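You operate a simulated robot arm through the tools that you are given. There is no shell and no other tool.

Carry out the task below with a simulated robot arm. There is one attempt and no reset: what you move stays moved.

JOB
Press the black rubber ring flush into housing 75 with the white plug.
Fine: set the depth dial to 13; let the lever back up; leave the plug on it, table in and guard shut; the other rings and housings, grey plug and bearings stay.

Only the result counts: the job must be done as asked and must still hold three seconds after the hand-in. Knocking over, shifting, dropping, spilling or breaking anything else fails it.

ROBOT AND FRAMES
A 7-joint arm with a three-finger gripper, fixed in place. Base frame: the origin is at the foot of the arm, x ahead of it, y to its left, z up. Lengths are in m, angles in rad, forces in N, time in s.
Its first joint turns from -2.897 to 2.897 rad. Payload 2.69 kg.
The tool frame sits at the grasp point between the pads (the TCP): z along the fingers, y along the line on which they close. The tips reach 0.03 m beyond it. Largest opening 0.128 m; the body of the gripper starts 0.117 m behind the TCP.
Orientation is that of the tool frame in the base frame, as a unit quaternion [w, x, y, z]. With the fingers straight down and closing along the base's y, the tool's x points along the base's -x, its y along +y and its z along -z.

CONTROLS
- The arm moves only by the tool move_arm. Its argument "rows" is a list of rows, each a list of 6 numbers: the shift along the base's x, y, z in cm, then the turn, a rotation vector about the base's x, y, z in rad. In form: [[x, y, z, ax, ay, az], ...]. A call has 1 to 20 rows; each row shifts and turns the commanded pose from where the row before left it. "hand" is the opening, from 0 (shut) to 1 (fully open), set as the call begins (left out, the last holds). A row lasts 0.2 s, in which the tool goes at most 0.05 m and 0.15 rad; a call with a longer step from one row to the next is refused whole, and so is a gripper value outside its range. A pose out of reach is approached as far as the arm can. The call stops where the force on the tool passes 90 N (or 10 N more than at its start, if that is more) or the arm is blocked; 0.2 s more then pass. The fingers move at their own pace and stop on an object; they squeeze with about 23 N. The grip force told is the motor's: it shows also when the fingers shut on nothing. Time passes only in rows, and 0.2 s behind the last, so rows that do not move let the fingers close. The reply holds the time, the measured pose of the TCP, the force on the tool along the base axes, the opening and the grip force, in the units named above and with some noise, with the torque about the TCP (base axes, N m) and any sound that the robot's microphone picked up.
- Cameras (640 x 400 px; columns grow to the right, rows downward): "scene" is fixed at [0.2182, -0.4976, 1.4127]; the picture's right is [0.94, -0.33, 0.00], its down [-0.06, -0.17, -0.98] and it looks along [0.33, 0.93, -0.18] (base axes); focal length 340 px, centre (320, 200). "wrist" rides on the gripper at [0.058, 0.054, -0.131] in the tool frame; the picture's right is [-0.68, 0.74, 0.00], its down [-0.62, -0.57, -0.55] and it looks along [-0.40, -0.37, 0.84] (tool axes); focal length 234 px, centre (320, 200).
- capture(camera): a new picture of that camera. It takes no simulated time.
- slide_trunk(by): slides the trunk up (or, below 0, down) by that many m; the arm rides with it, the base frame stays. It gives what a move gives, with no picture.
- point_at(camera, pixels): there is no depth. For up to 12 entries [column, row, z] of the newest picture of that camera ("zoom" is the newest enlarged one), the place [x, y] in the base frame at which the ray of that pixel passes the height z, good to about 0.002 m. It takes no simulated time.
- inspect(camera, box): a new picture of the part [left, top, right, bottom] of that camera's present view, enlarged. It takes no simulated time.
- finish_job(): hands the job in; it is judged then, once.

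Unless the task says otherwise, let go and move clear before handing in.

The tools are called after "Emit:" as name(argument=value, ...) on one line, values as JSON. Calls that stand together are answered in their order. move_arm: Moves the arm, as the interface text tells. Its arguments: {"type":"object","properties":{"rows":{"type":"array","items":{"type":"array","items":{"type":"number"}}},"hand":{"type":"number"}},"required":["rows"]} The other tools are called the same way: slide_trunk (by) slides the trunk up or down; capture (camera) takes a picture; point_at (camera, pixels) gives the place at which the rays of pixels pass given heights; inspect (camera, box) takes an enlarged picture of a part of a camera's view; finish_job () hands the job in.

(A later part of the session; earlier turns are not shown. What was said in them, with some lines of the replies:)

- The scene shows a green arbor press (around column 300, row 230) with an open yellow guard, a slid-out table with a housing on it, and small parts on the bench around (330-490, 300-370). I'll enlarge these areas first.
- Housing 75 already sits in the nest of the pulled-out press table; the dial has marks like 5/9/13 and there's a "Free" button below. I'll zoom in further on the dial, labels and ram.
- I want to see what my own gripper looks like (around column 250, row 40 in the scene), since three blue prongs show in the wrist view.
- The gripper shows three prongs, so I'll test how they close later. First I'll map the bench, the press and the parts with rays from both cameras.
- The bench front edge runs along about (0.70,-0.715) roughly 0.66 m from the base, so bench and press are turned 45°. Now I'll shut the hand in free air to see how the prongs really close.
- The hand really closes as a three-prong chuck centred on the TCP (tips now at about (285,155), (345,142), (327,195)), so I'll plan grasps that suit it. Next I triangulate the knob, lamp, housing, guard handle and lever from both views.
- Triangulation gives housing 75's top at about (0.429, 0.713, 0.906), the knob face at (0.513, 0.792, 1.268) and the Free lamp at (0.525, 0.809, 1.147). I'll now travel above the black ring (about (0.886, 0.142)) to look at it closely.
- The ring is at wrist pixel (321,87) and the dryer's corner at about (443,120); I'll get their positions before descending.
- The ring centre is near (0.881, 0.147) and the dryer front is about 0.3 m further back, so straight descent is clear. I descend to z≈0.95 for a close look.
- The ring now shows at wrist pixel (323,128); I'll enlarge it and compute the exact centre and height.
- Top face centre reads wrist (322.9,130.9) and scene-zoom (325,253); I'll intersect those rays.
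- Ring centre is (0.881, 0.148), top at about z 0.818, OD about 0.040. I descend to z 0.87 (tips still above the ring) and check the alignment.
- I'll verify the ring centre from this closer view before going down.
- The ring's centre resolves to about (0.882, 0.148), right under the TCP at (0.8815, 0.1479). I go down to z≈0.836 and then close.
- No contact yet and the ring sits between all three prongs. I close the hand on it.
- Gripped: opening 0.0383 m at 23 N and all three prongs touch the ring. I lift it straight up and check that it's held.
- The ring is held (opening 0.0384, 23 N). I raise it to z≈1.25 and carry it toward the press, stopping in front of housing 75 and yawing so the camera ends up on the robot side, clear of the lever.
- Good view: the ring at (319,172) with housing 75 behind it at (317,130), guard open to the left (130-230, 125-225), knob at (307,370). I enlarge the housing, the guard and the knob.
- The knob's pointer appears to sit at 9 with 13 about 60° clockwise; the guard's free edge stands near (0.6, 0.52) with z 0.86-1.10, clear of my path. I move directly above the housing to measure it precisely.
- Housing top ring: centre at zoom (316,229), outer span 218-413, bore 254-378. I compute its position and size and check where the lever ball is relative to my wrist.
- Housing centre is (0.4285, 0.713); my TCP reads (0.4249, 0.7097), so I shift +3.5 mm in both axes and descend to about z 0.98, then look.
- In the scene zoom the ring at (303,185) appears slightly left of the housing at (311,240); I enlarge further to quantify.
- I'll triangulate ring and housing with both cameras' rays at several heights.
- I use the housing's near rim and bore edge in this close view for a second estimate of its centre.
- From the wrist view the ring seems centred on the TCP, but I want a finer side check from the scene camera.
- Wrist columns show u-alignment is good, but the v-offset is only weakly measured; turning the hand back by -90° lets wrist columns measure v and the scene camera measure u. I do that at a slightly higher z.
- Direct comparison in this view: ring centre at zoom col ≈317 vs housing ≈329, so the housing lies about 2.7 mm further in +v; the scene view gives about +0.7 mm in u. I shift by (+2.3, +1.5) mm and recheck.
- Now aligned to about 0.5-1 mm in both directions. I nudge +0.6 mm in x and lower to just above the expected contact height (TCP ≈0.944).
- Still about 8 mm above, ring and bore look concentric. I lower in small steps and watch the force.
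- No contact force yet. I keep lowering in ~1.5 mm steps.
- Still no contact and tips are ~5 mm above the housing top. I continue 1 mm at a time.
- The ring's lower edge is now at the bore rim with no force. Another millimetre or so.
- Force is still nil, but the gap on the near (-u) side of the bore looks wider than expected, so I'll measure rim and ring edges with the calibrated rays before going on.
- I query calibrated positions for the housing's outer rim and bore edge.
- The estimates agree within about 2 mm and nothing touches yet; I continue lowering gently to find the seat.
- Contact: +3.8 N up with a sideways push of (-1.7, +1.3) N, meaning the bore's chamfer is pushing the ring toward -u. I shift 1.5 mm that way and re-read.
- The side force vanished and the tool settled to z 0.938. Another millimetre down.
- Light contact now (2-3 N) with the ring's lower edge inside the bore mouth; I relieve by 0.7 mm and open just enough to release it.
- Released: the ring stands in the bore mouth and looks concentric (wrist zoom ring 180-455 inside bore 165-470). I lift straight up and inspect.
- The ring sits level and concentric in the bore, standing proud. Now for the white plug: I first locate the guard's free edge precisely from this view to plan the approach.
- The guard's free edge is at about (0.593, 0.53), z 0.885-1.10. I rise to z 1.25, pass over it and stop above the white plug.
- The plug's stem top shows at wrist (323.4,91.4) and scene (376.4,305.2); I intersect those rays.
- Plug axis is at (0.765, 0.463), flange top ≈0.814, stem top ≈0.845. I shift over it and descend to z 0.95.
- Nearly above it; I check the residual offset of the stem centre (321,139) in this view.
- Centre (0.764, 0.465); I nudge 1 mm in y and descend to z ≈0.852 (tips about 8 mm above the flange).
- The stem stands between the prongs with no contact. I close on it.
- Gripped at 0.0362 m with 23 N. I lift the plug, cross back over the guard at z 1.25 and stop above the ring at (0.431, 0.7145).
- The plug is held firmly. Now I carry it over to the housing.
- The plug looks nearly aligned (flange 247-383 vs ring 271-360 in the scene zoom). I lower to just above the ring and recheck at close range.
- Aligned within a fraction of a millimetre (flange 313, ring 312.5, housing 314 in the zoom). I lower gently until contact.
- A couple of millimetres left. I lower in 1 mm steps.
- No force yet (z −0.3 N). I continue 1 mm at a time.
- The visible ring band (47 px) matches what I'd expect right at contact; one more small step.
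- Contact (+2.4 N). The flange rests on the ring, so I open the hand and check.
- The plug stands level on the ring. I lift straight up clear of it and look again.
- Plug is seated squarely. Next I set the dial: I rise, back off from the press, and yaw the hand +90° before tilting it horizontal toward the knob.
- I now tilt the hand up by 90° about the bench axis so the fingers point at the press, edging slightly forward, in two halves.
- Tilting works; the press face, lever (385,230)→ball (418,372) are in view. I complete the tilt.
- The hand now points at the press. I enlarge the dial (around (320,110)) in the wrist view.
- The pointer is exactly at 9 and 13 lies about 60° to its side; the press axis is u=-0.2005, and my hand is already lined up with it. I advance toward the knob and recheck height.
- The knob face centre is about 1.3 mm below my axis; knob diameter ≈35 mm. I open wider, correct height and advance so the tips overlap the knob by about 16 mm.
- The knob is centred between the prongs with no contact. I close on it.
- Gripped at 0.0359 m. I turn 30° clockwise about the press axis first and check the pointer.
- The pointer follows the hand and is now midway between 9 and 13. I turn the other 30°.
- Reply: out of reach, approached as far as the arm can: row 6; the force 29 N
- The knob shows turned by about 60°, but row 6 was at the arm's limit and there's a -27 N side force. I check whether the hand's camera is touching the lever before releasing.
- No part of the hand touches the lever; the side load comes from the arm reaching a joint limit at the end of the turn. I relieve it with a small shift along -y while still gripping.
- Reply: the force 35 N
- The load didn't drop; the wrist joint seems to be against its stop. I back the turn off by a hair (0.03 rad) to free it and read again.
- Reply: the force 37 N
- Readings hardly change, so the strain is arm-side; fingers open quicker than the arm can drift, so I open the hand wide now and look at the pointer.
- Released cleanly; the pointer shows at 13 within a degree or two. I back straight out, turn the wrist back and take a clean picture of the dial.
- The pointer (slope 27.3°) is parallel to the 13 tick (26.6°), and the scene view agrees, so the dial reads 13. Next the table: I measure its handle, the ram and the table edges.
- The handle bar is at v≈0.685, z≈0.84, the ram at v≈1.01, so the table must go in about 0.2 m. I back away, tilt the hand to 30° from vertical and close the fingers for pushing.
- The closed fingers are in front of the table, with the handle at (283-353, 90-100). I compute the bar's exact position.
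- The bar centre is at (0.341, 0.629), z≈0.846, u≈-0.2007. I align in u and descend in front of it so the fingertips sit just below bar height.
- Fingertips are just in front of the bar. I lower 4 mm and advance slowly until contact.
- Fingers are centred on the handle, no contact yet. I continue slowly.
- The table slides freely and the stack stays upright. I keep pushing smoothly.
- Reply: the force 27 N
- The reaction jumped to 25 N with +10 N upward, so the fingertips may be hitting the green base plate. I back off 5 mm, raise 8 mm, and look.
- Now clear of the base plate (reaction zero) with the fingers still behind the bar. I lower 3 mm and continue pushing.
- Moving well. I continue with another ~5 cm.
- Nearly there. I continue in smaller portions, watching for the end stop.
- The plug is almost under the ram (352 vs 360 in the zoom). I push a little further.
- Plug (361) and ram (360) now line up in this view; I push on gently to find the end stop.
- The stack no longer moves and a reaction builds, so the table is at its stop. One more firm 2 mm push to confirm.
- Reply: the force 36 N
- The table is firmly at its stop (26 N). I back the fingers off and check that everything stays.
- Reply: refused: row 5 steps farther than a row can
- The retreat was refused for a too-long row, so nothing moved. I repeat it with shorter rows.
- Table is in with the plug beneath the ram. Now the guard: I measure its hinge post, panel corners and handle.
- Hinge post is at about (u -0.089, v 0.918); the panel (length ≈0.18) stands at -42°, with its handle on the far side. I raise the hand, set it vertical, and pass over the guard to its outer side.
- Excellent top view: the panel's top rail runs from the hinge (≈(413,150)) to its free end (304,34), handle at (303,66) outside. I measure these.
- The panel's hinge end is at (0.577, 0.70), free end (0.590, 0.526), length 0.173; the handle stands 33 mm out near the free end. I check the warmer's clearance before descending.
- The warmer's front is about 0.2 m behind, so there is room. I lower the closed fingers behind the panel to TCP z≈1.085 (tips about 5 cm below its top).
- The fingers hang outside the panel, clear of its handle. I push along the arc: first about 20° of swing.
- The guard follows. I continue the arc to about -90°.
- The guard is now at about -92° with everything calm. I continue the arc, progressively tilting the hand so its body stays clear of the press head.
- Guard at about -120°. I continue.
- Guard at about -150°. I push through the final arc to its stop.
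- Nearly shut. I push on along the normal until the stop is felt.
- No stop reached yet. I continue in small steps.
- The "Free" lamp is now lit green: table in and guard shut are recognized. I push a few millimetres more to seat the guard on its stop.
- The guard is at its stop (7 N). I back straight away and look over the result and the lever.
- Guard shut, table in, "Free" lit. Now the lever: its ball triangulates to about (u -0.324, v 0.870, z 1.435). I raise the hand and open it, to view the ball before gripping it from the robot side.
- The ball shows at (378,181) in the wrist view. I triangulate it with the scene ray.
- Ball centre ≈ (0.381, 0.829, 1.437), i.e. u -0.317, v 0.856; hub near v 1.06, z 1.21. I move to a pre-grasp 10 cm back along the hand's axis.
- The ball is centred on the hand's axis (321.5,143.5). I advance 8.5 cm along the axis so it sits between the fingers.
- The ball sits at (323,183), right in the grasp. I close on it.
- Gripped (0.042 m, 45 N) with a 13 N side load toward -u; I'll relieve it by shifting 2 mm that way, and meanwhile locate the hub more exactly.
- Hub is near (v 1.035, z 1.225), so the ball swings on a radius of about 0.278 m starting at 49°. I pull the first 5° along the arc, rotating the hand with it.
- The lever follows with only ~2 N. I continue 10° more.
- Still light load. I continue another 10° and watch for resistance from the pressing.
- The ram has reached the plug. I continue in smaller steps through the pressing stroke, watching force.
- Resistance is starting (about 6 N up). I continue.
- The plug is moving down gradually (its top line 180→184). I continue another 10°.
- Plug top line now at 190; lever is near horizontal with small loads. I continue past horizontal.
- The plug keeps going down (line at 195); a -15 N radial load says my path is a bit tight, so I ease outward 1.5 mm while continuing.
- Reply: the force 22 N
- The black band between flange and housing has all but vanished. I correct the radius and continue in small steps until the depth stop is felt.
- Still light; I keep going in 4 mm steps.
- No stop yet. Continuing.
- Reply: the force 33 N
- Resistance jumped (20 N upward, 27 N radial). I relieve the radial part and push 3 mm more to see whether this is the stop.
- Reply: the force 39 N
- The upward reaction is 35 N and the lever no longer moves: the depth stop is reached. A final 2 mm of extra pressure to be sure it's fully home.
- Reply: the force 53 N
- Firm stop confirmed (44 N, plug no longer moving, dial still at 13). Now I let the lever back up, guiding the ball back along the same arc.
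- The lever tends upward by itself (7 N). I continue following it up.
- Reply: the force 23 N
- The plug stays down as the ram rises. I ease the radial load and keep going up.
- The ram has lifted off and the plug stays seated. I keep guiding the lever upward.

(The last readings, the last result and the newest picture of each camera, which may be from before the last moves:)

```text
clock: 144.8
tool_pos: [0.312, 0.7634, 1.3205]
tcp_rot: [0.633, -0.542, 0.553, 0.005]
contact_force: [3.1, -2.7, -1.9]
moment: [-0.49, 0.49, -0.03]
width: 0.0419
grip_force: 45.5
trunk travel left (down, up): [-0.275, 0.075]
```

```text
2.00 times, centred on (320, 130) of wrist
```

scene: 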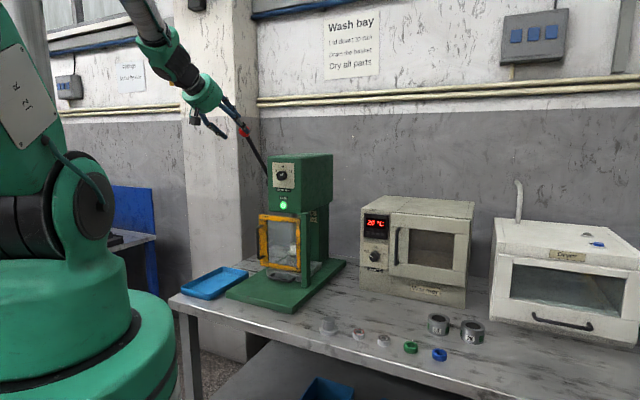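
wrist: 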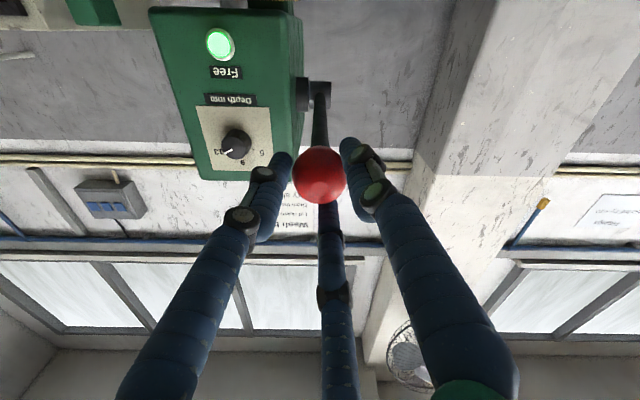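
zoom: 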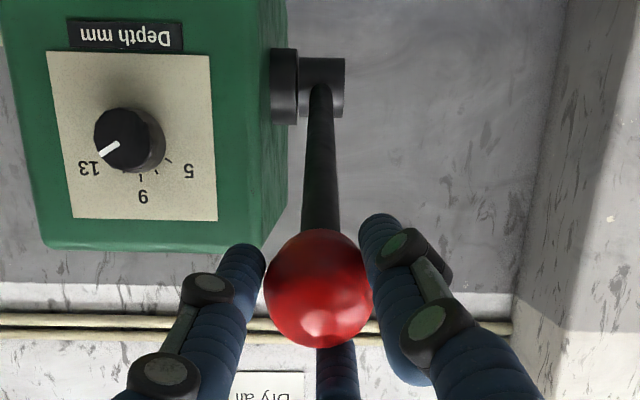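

Following well. I continue up the arc.

Emit:
move_arm(rows=[[0.15, 0.15, 0.57, -0.0108, 0.0108, 0], [0.15, 0.15, 0.57, -0.0108, 0.0108, 0], [0.16, 0.16, 0.57, -0.0108, 0.0108, 0], [0.17, 0.17, 0.57, -0.0108, 0.0108, 0], [0.26, 0.26, 0.75, -0.0144, 0.0144, 0], [0.27, 0.27, 0.75, -0.0144, 0.0144, 0], [0.29, 0.29, 0.75, -0.0144, 0.0144, 0], [0.3, 0.3, 0.75, -0.0144, 0.0144, 0], [0.31, 0.31, 0.75, -0.0144, 0.0144, 0], [0.32, 0.32, 0.75, -0.0144, 0.0144, 0], [0, 0, 0, 0, 0, 0]])

Emit:
inspect(camera="wrist", box=[240, 30, 400, 230])

Emit:
inspect(camera="scene", box=[270, 215, 320, 280])

```text
clock: 147.2
tool_pos: [0.3434, 0.7945, 1.4048]
tcp_rot: [0.564, -0.577, 0.591, 0.012]
contact_force: [-30.0, 67.2, -18.9]
moment: [0.62, 0.33, 1.56]
width: 0.0432
grip_force: 45.9
trunk travel left (down, up): [-0.275, 0.075]
```

```text
2.00 times, centred on (320, 130) of wrist
```

zoom: 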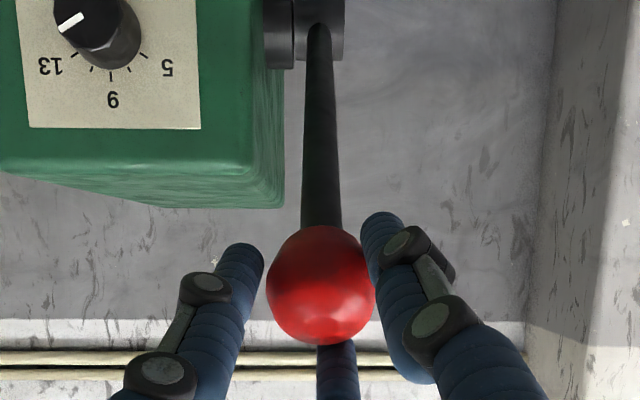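

```text
6.15 times, centred on (295, 248) of scene
```

zoom: 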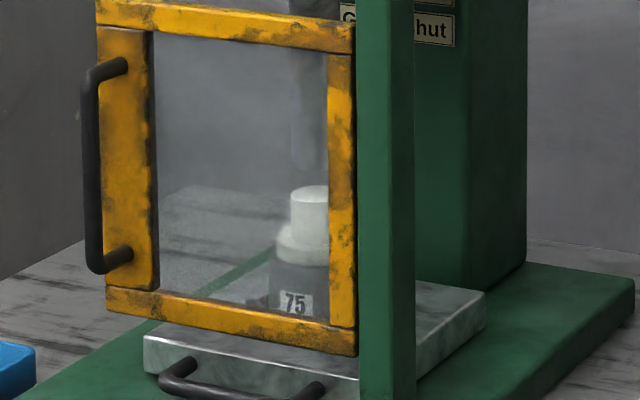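

An unexpected load appeared: about 69 N toward -u, and z reads 1.405, higher than commanded. I look at the scene before doing anything else.

Emit:
capture(camera="scene")

Emit:
inspect(camera="scene", box=[190, 60, 330, 220])

Emit:
capture(camera="wrist")

```text
taken
```

scene: 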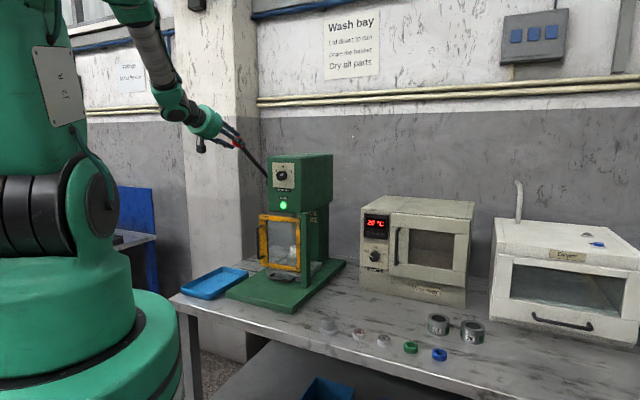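

```text
2.50 times, centred on (260, 140) of scene
```

zoom: 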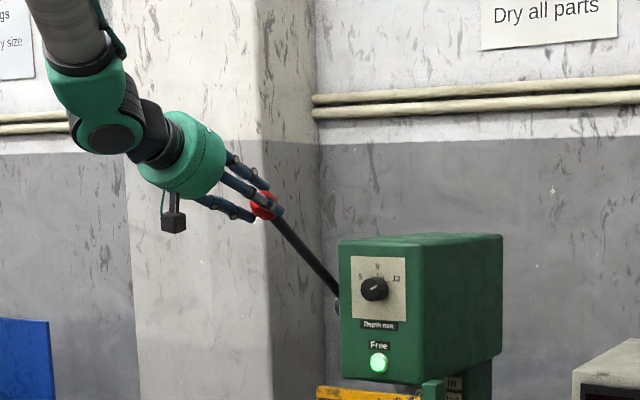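

```text
taken
```

wrist: 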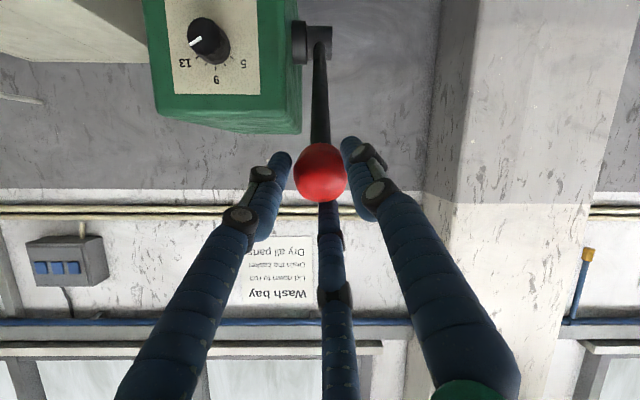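

The lever and the press look fine, but the arm's elbow has swung to another posture, which strains the grip sideways. I let it settle with a still row and re-read.

Emit:
move_arm(rows=[[0, 0, 0, 0, 0, 0], [0, 0, 0, 0, 0, 0]])

Emit:
capture(camera="scene")

```text
clock: 147.8
tool_pos: [0.336, 0.7876, 1.3972]
tcp_rot: [0.563, -0.577, 0.592, 0.005]
contact_force: [-15.4, 8.5, 5.0]
moment: [0.59, -0.14, 0.57]
width: 0.0423
grip_force: 44.8
trunk travel left (down, up): [-0.275, 0.075]
```

```text
taken
```

scene: 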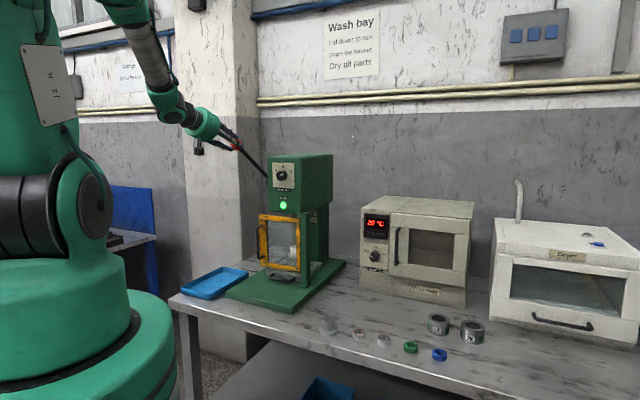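

It's relaxing (now about 17 N). I wait a bit longer.

Emit:
move_arm(rows=[[0, 0, 0, 0, 0, 0], [0, 0, 0, 0, 0, 0], [0, 0, 0, 0, 0, 0]])

Emit:
inspect(camera="wrist", box=[240, 30, 400, 230])

```text
clock: 148.6
tool_pos: [0.3339, 0.7878, 1.3955]
tcp_rot: [0.561, -0.579, 0.591, 0.005]
contact_force: [-14.7, 4.6, 10.9]
moment: [1.0, -0.64, 0.44]
width: 0.0421
grip_force: 45.6
trunk travel left (down, up): [-0.275, 0.075]
```

```text
2.00 times, centred on (320, 130) of wrist
```

zoom: 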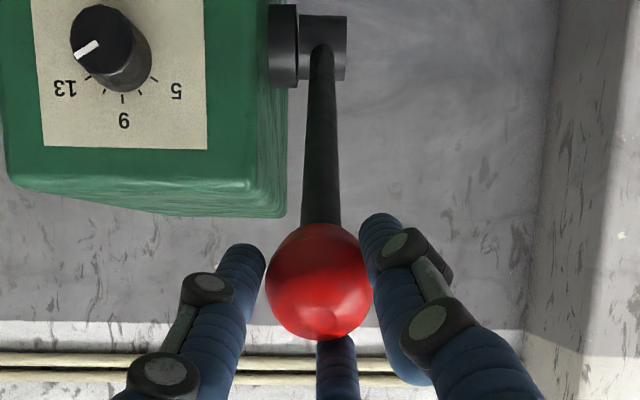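

Settled to modest loads with the lever itself pressing upward (+11 N). I continue up in short bursts.

Emit:
move_arm(rows=[[0.25, 0.39, 0.62, -0.0155, 0.0155, 0], [0.33, 0.33, 0.62, -0.0155, 0.0155, 0], [0.36, 0.36, 0.62, -0.0155, 0.0155, 0], [0, 0, 0, 0, 0, 0]])

Emit:
inspect(camera="wrist", box=[240, 30, 400, 230])

```text
clock: 149.6
tool_pos: [0.3427, 0.7959, 1.4077]
tcp_rot: [0.531, -0.594, 0.605, 0.005]
contact_force: [-3.0, -22.8, 12.6]
moment: [-0.39, 0.1, -0.34]
width: 0.0419
grip_force: 44.9
trunk travel left (down, up): [-0.275, 0.075]
```

```text
2.00 times, centred on (320, 130) of wrist
```

zoom: 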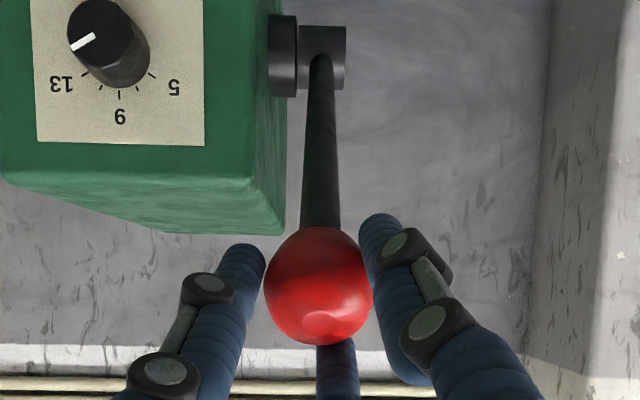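

Mostly a radial load of about 20 N; I ease outward 2.5 mm and go on upward.

Emit:
move_arm(rows=[[0.25, 0.25, 0.7, -0.0155, 0.0155, 0], [0.36, 0.36, 0.65, -0.0155, 0.0155, 0], [0.41, 0.41, 0.6, -0.0155, 0.0155, 0], [0, 0, 0, 0, 0, 0]])

Emit:
inspect(camera="wrist", box=[240, 30, 400, 230])

Emit:
capture(camera="scene")

```text
clock: 150.6
tool_pos: [0.3542, 0.808, 1.4269]
tcp_rot: [0.503, -0.606, 0.617, 0.004]
contact_force: [5.6, -11.0, 2.1]
moment: [-0.44, 0.24, -0.38]
width: 0.0418
grip_force: 45.1
trunk travel left (down, up): [-0.275, 0.075]
```

```text
2.00 times, centred on (320, 130) of wrist
```

zoom: 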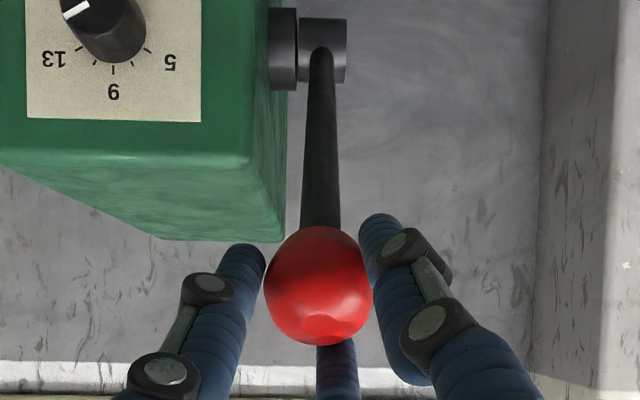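

```text
taken
```

scene: 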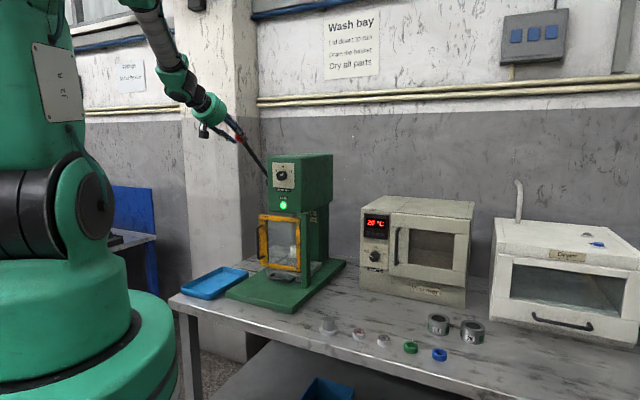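

Almost at the starting position; three more rows to the lever's upper stop.

Emit:
move_arm(rows=[[0.42, 0.42, 0.62, -0.0155, 0.0155, 0], [0.42, 0.42, 0.6, -0.0155, 0.0155, 0], [0.38, 0.38, 0.5, -0.0155, 0.0155, 0], [0, 0, 0, 0, 0, 0]])

Emit:
inspect(camera="wrist", box=[240, 30, 400, 230])

Emit:
inspect(camera="scene", box=[200, 100, 300, 200])

```text
clock: 151.6
tool_pos: [0.3672, 0.82, 1.4456]
tcp_rot: [0.474, -0.617, 0.628, 0.004]
contact_force: [8.8, -10.0, 1.0]
moment: [-0.26, -0.02, -0.33]
width: 0.0418
grip_force: 45.5
trunk travel left (down, up): [-0.275, 0.075]
```

```text
2.00 times, centred on (320, 130) of wrist
```

zoom: 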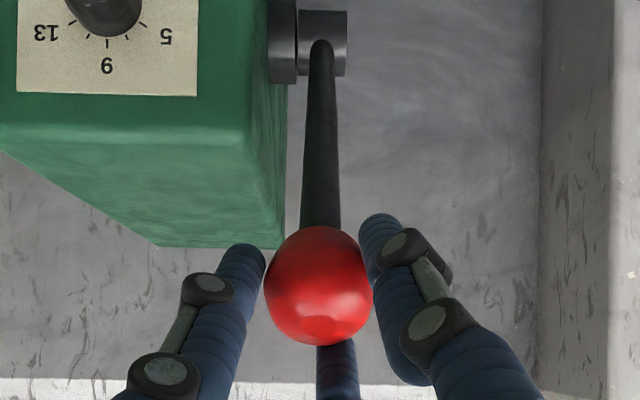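

```text
4.00 times, centred on (250, 150) of scene
```

zoom: 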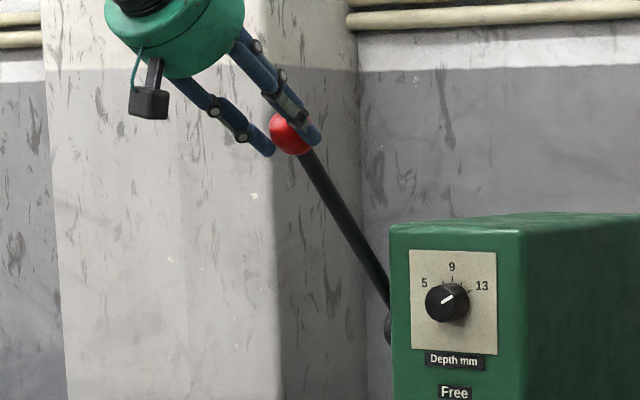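

Back at the starting position. I nudge slightly further to feel the upper stop before letting go.

Emit:
move_arm(rows=[[0.16, 0.16, 0.2, 0, 0, 0], [0.16, 0.16, 0.2, 0, 0, 0], [0, 0, 0, 0, 0, 0]])

Emit:
inspect(camera="scene", box=[200, 100, 300, 200])

```text
clock: 152.4
tool_pos: [0.3702, 0.8234, 1.448]
tcp_rot: [0.474, -0.617, 0.628, 0.003]
contact_force: [6.5, -11.3, 0.5]
moment: [-0.77, 0.54, -0.3]
width: 0.0418
grip_force: 45.7
trunk travel left (down, up): [-0.275, 0.075]
```

```text
4.00 times, centred on (250, 150) of scene
```

zoom: 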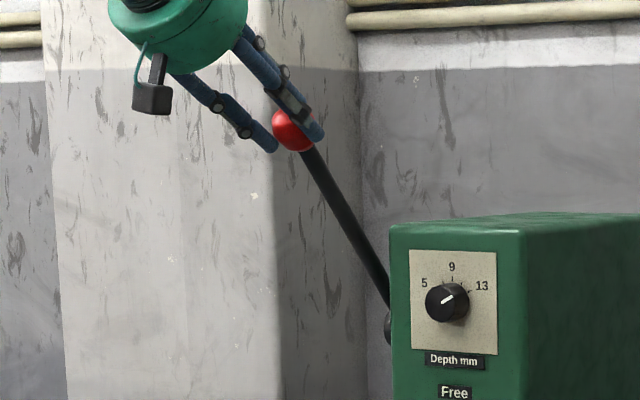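

It still moves freely, so the upper stop is a little further. I continue gently.

Emit:
move_arm(rows=[[0.17, 0.17, 0.2, -0.004, 0.004, 0], [0.17, 0.17, 0.2, -0.004, 0.004, 0], [0.17, 0.17, 0.2, -0.004, 0.004, 0], [0, 0, 0, 0, 0, 0]])

Emit:
inspect(camera="scene", box=[200, 100, 300, 200])

```text
clock: 153.4
tool_pos: [0.3733, 0.8259, 1.4515]
tcp_rot: [0.465, -0.62, 0.631, 0.004]
contact_force: [-18.4, -37.1, -17.6]
moment: [-1.0, 0.91, -0.31]
width: 0.0419
grip_force: 44.7
trunk travel left (down, up): [-0.275, 0.075]
```

```text
4.00 times, centred on (250, 150) of scene
```

zoom: 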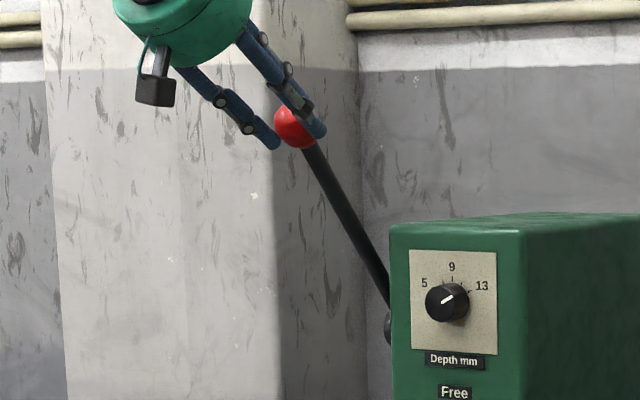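

The upper stop is reached (39 N back, 18 N down), ball at its original spot. I relieve the pressure and open the hand.

Emit:
move_arm(rows=[[-0.15, -0.15, -0.15, 0, 0, 0], [-0.05, -0.05, -0.05, 0, 0, 0], [0, 0, 0, 0, 0, 0]])

Emit:
move_arm(rows=[[0, 0, 0, 0, 0, 0], [0, 0, 0, 0, 0, 0], [0, 0, 0, 0, 0, 0]], hand=0.65)

Emit:
capture(camera="wrist")

Emit:
inspect(camera="scene", box=[200, 100, 300, 200])

```text
clock: 154.2
tool_pos: [0.3733, 0.8247, 1.4512]
tcp_rot: [0.466, -0.619, 0.632, 0.003]
contact_force: [-3.6, -20.1, -21.7]
moment: [-0.48, 0.26, -0.18]
width: 0.0421
grip_force: 44.8
trunk travel left (down, up): [-0.275, 0.075]
```

```text
clock: 155.0
tool_pos: [0.3735, 0.826, 1.4529]
tcp_rot: [0.467, -0.619, 0.632, 0.005]
contact_force: [0.2, -0.9, -0.3]
moment: [-0.03, -0.02, -0.03]
width: 0.0832
grip_force: 0.1
trunk travel left (down, up): [-0.275, 0.075]
```

```text
taken
```

wrist: 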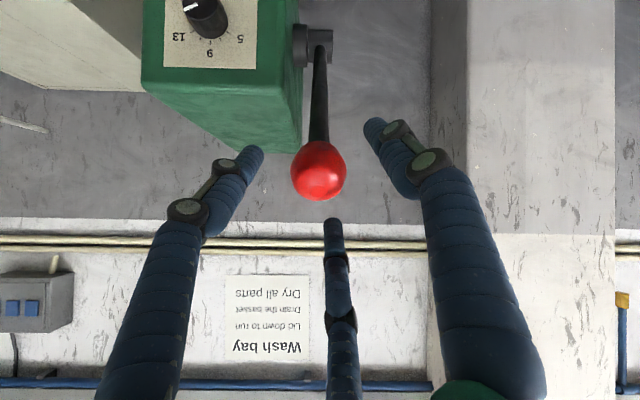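

```text
4.00 times, centred on (250, 150) of scene
```

zoom: 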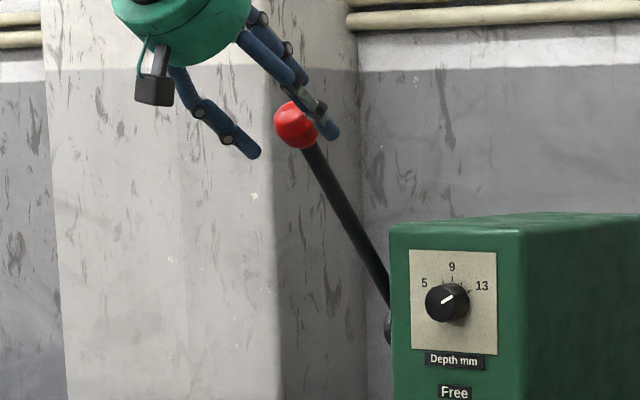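

Lever released and staying up. I back out along the hand's axis, clear of the ball.

Emit:
move_arm(rows=[[-1.2, -1.2, 1.15, 0, 0, 0], [-1.4, -1.4, 1.35, 0, 0, 0], [-1.6, -1.6, 1.5, 0, 0, 0], [-1.8, -1.8, 1.5, 0, 0, 0], [-2, -2, 1, 0, 0, 0], [-2, -2, 0, 0, 0, 0], [0, 0, 0, 0, 0, 0]])

Emit:
capture(camera="wrist")

Emit:
capture(camera="scene")

Emit:
inspect(camera="scene", box=[230, 180, 340, 300])

```text
clock: 156.6
tool_pos: [0.2886, 0.7239, 1.5077]
tcp_rot: [0.462, -0.616, 0.638, -0.004]
contact_force: [0.8, 0.4, 0.2]
moment: [0.01, 0.04, -0.04]
width: 0.0829
grip_force: 0.0
trunk travel left (down, up): [-0.275, 0.075]
```

```text
taken
```

wrist: 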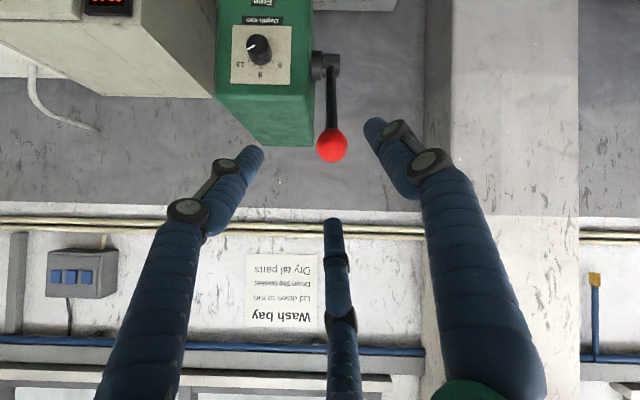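

```text
taken
```

scene: 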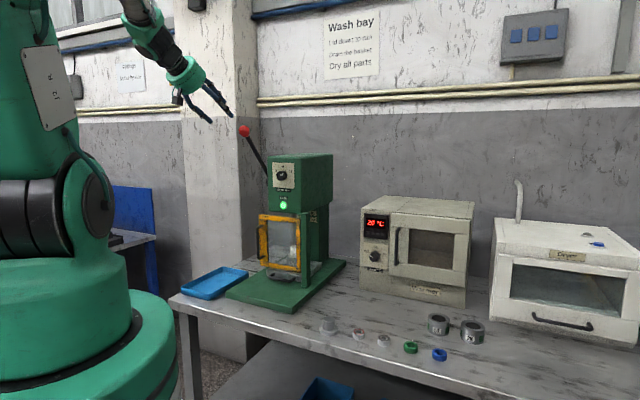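

```text
3.33 times, centred on (285, 240) of scene
```

zoom: 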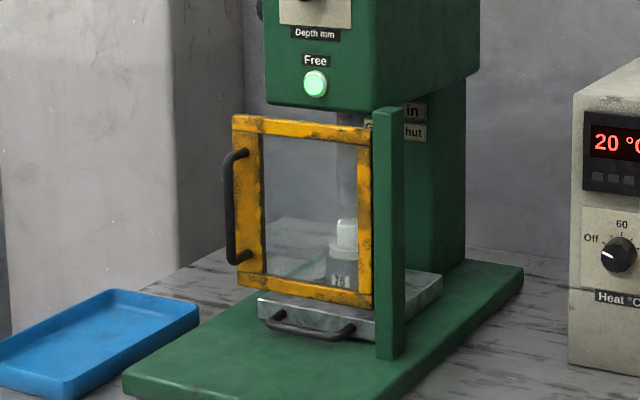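

Lever up, lamp lit, guard shut, table in. I check the pressed stack closely, the dial and the untouched parts.

Emit:
inspect(camera="scene", box=[280, 232, 310, 272])

Emit:
inspect(camera="scene", box=[268, 158, 300, 192])

Emit:
inspect(camera="scene", box=[310, 290, 500, 380])

Emit:
inspect(camera="wrist", box=[210, 0, 370, 180])

```text
10.00 times, centred on (295, 252) of scene
```

zoom: 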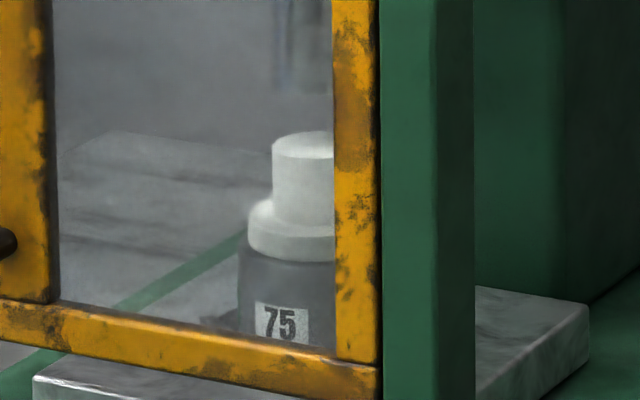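

```text
11.76 times, centred on (284, 175) of scene
```

zoom: 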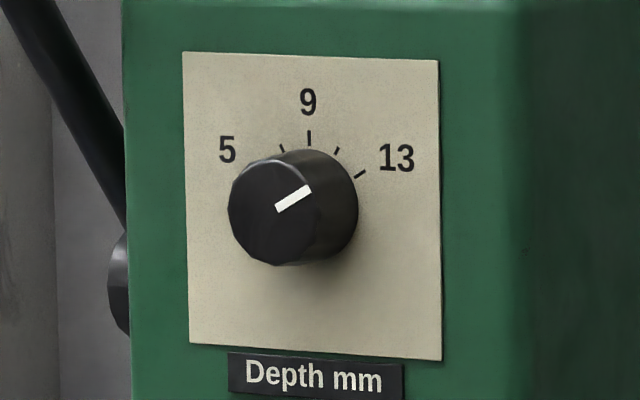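

```text
3.37 times, centred on (405, 335) of scene
```

zoom: 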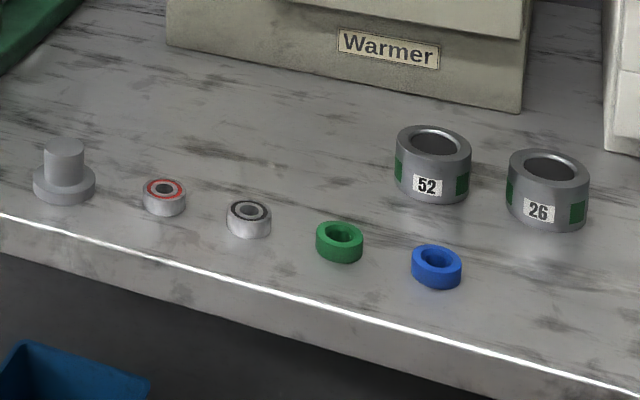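

```text
2.22 times, centred on (290, 90) of wrist
```

zoom: 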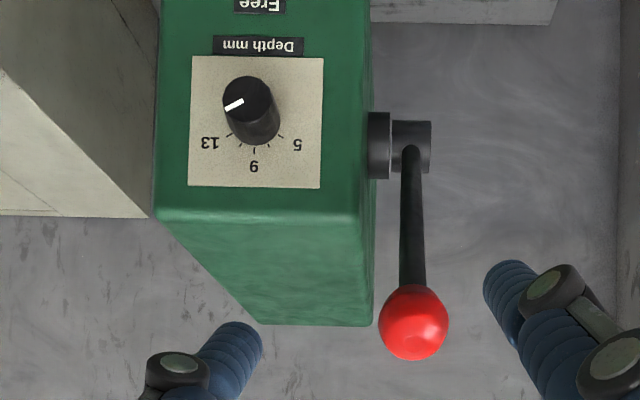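

Everything else stands untouched and the dial is at 13. To verify flushness I move the camera in front of the guard for a closer look through the glass.

Emit:
move_arm(rows=[[0.7, -1.1, -3.4, 0, 0, 0], [0.7, -1.1, -3.4, 0, 0, 0], [0.7, -1.1, -3.4, 0, 0, 0], [0.7, -1.1, -3.4, 0, 0, 0], [0.7, -1.1, -3.4, 0, 0, 0], [0.7, -1.1, -3.4, 0, 0, 0], [0.7, -1.1, -3.4, 0, 0, 0], [0.7, -1.1, -3.4, 0, 0, 0], [0.5, -1, -3.4, 0, 0, 0], [0, 0, 0, 0, 0, 0]])

Emit:
capture(camera="wrist")

Emit:
capture(camera="scene")

```text
clock: 158.8
tool_pos: [0.3345, 0.6289, 1.2111]
tcp_rot: [0.466, -0.62, 0.63, 0.004]
contact_force: [0.2, -0.1, -0.9]
moment: [-0.04, 0.04, -0.02]
width: 0.0831
grip_force: 0.0
trunk travel left (down, up): [-0.275, 0.075]
```

```text
taken
```

wrist: 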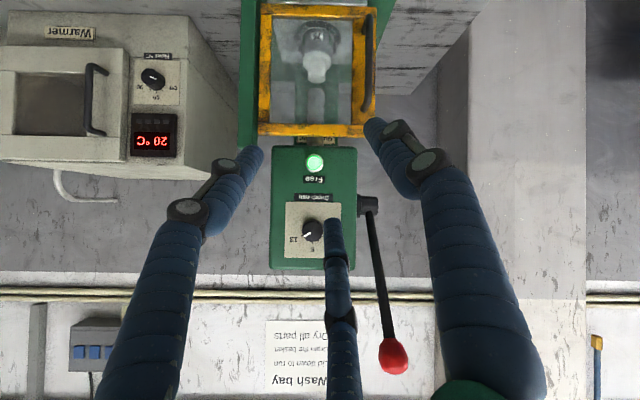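

```text
taken
```

scene: 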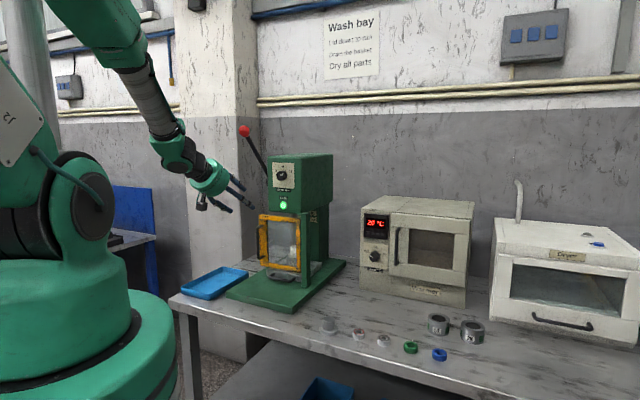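

The lever stays up. I lower a little further to look horizontally through the guard.

Emit:
move_arm(rows=[[-1, -1, -3, 0, 0, 0], [-1, -1, -3, 0, 0, 0], [-1, -1, -3, 0, 0, 0], [-0.5, -0.5, -3, 0, 0, 0], [0, 0, -3, 0, 0, 0], [0, 0, 0, 0, 0, 0]])

Emit:
capture(camera="wrist")

Emit:
inspect(camera="wrist", box=[270, 60, 370, 150])

```text
clock: 160.2
tool_pos: [0.3, 0.5916, 1.0611]
tcp_rot: [0.466, -0.62, 0.631, 0.004]
contact_force: [0.0, 0.5, 0.4]
moment: [-0.01, -0.05, -0.01]
width: 0.0832
grip_force: 0.1
trunk travel left (down, up): [-0.275, 0.075]
```

```text
taken
```

wrist: 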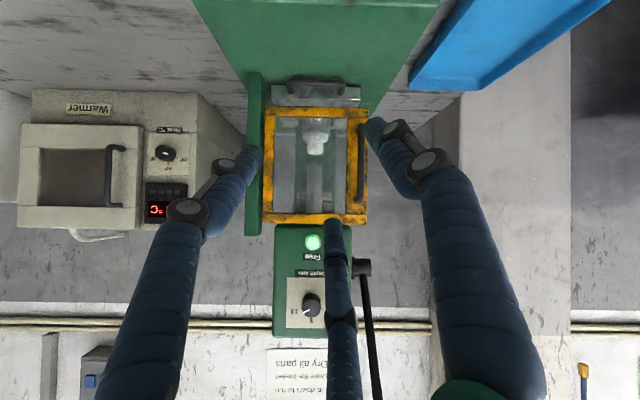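

```text
4.44 times, centred on (320, 105) of wrist
```

zoom: 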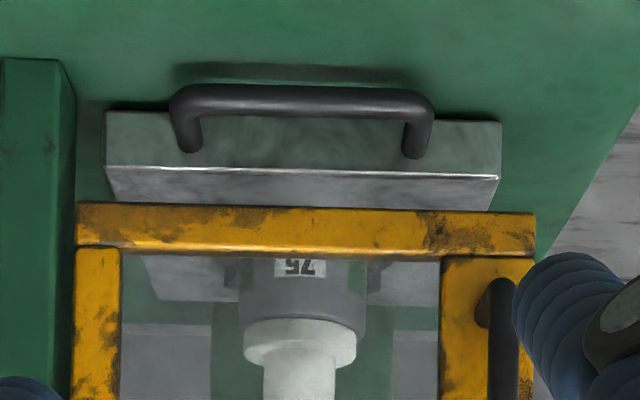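

The flange sits directly against the housing with no black band visible. One closer zoom to confirm.

Emit:
inspect(camera="wrist", box=[296, 112, 340, 146])

Emit:
inspect(camera="scene", box=[225, 120, 335, 310])

```text
11.76 times, centred on (318, 129) of wrist
```

zoom: 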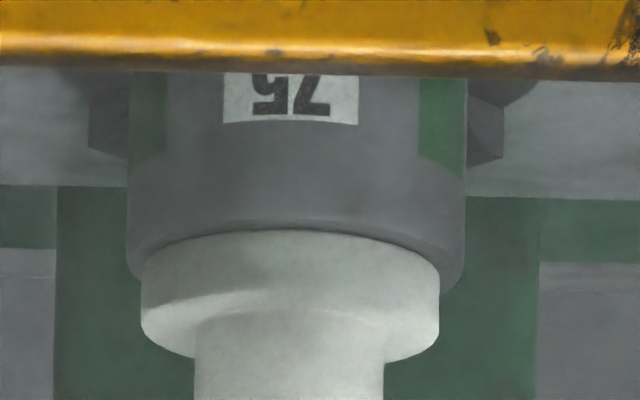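

```text
2.11 times, centred on (280, 215) of scene
```

zoom: 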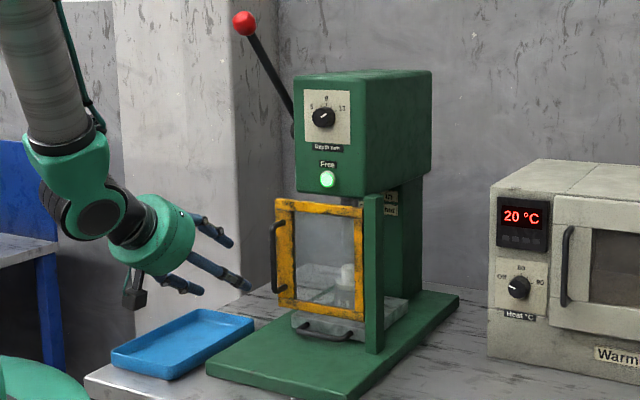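

The plug's flange lies flat on housing 75, so the ring is flush; lever up, dial 13, table in, guard shut, lamp lit. I retreat a bit further and then hand in.

Emit:
move_arm(rows=[[-1.5, -1.5, 2, 0, 0, 0], [-1.5, -1.5, 2, 0, 0, 0], [-1.5, -1.5, 2, 0, 0, 0], [0, 0, 0, 0, 0, 0], [0, 0, 0, 0, 0, 0]])

Emit:
capture(camera="scene")

```text
clock: 161.4
tool_pos: [0.2539, 0.5481, 1.1225]
tcp_rot: [0.467, -0.62, 0.631, 0.004]
contact_force: [0.2, 1.4, -0.8]
moment: [-0.04, 0.0, -0.03]
width: 0.0832
grip_force: 0.0
trunk travel left (down, up): [-0.275, 0.075]
```

```text
taken
```

scene: 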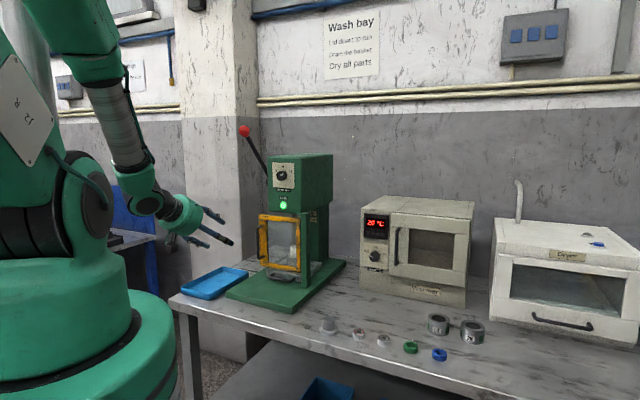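

The final picture shows the lever up (ball at (243,131)), the guard shut, the table in with the plug on the housing, and all other parts in place; the hand is clear. I hand the job in.

Emit:
finish_job()

```text
The job is handed in.
```

I pressed the black rubber ring into housing 75 with the white plug and handed the job in. I don't have the judging result.

How things stood when I handed in:

- **Ring:** I pulled the lever down until it stopped hard (44 N). The plug's flange then lay flat on the housing with no black band showing, so the ring looks flush. I judged that through the guard glass.
- **Dial:** the pointer lines up with the 13 mark to within about a degree.
- **Lever:** it is back up at its top stop, and I let go of it.
- **Plug, table and guard:** the plug is still on the housing, the table is in, the guard is shut, and the "Free" lamp is lit.
- **Other parts:** the other rings and housings, the grey plug and the bearings looked unmoved in the last pictures.

On the way back up, the arm's elbow suddenly shifted and put about 69 N of side load on the lever. It eased within about a second, and I saw no shift in the press, plug or dial afterwards.
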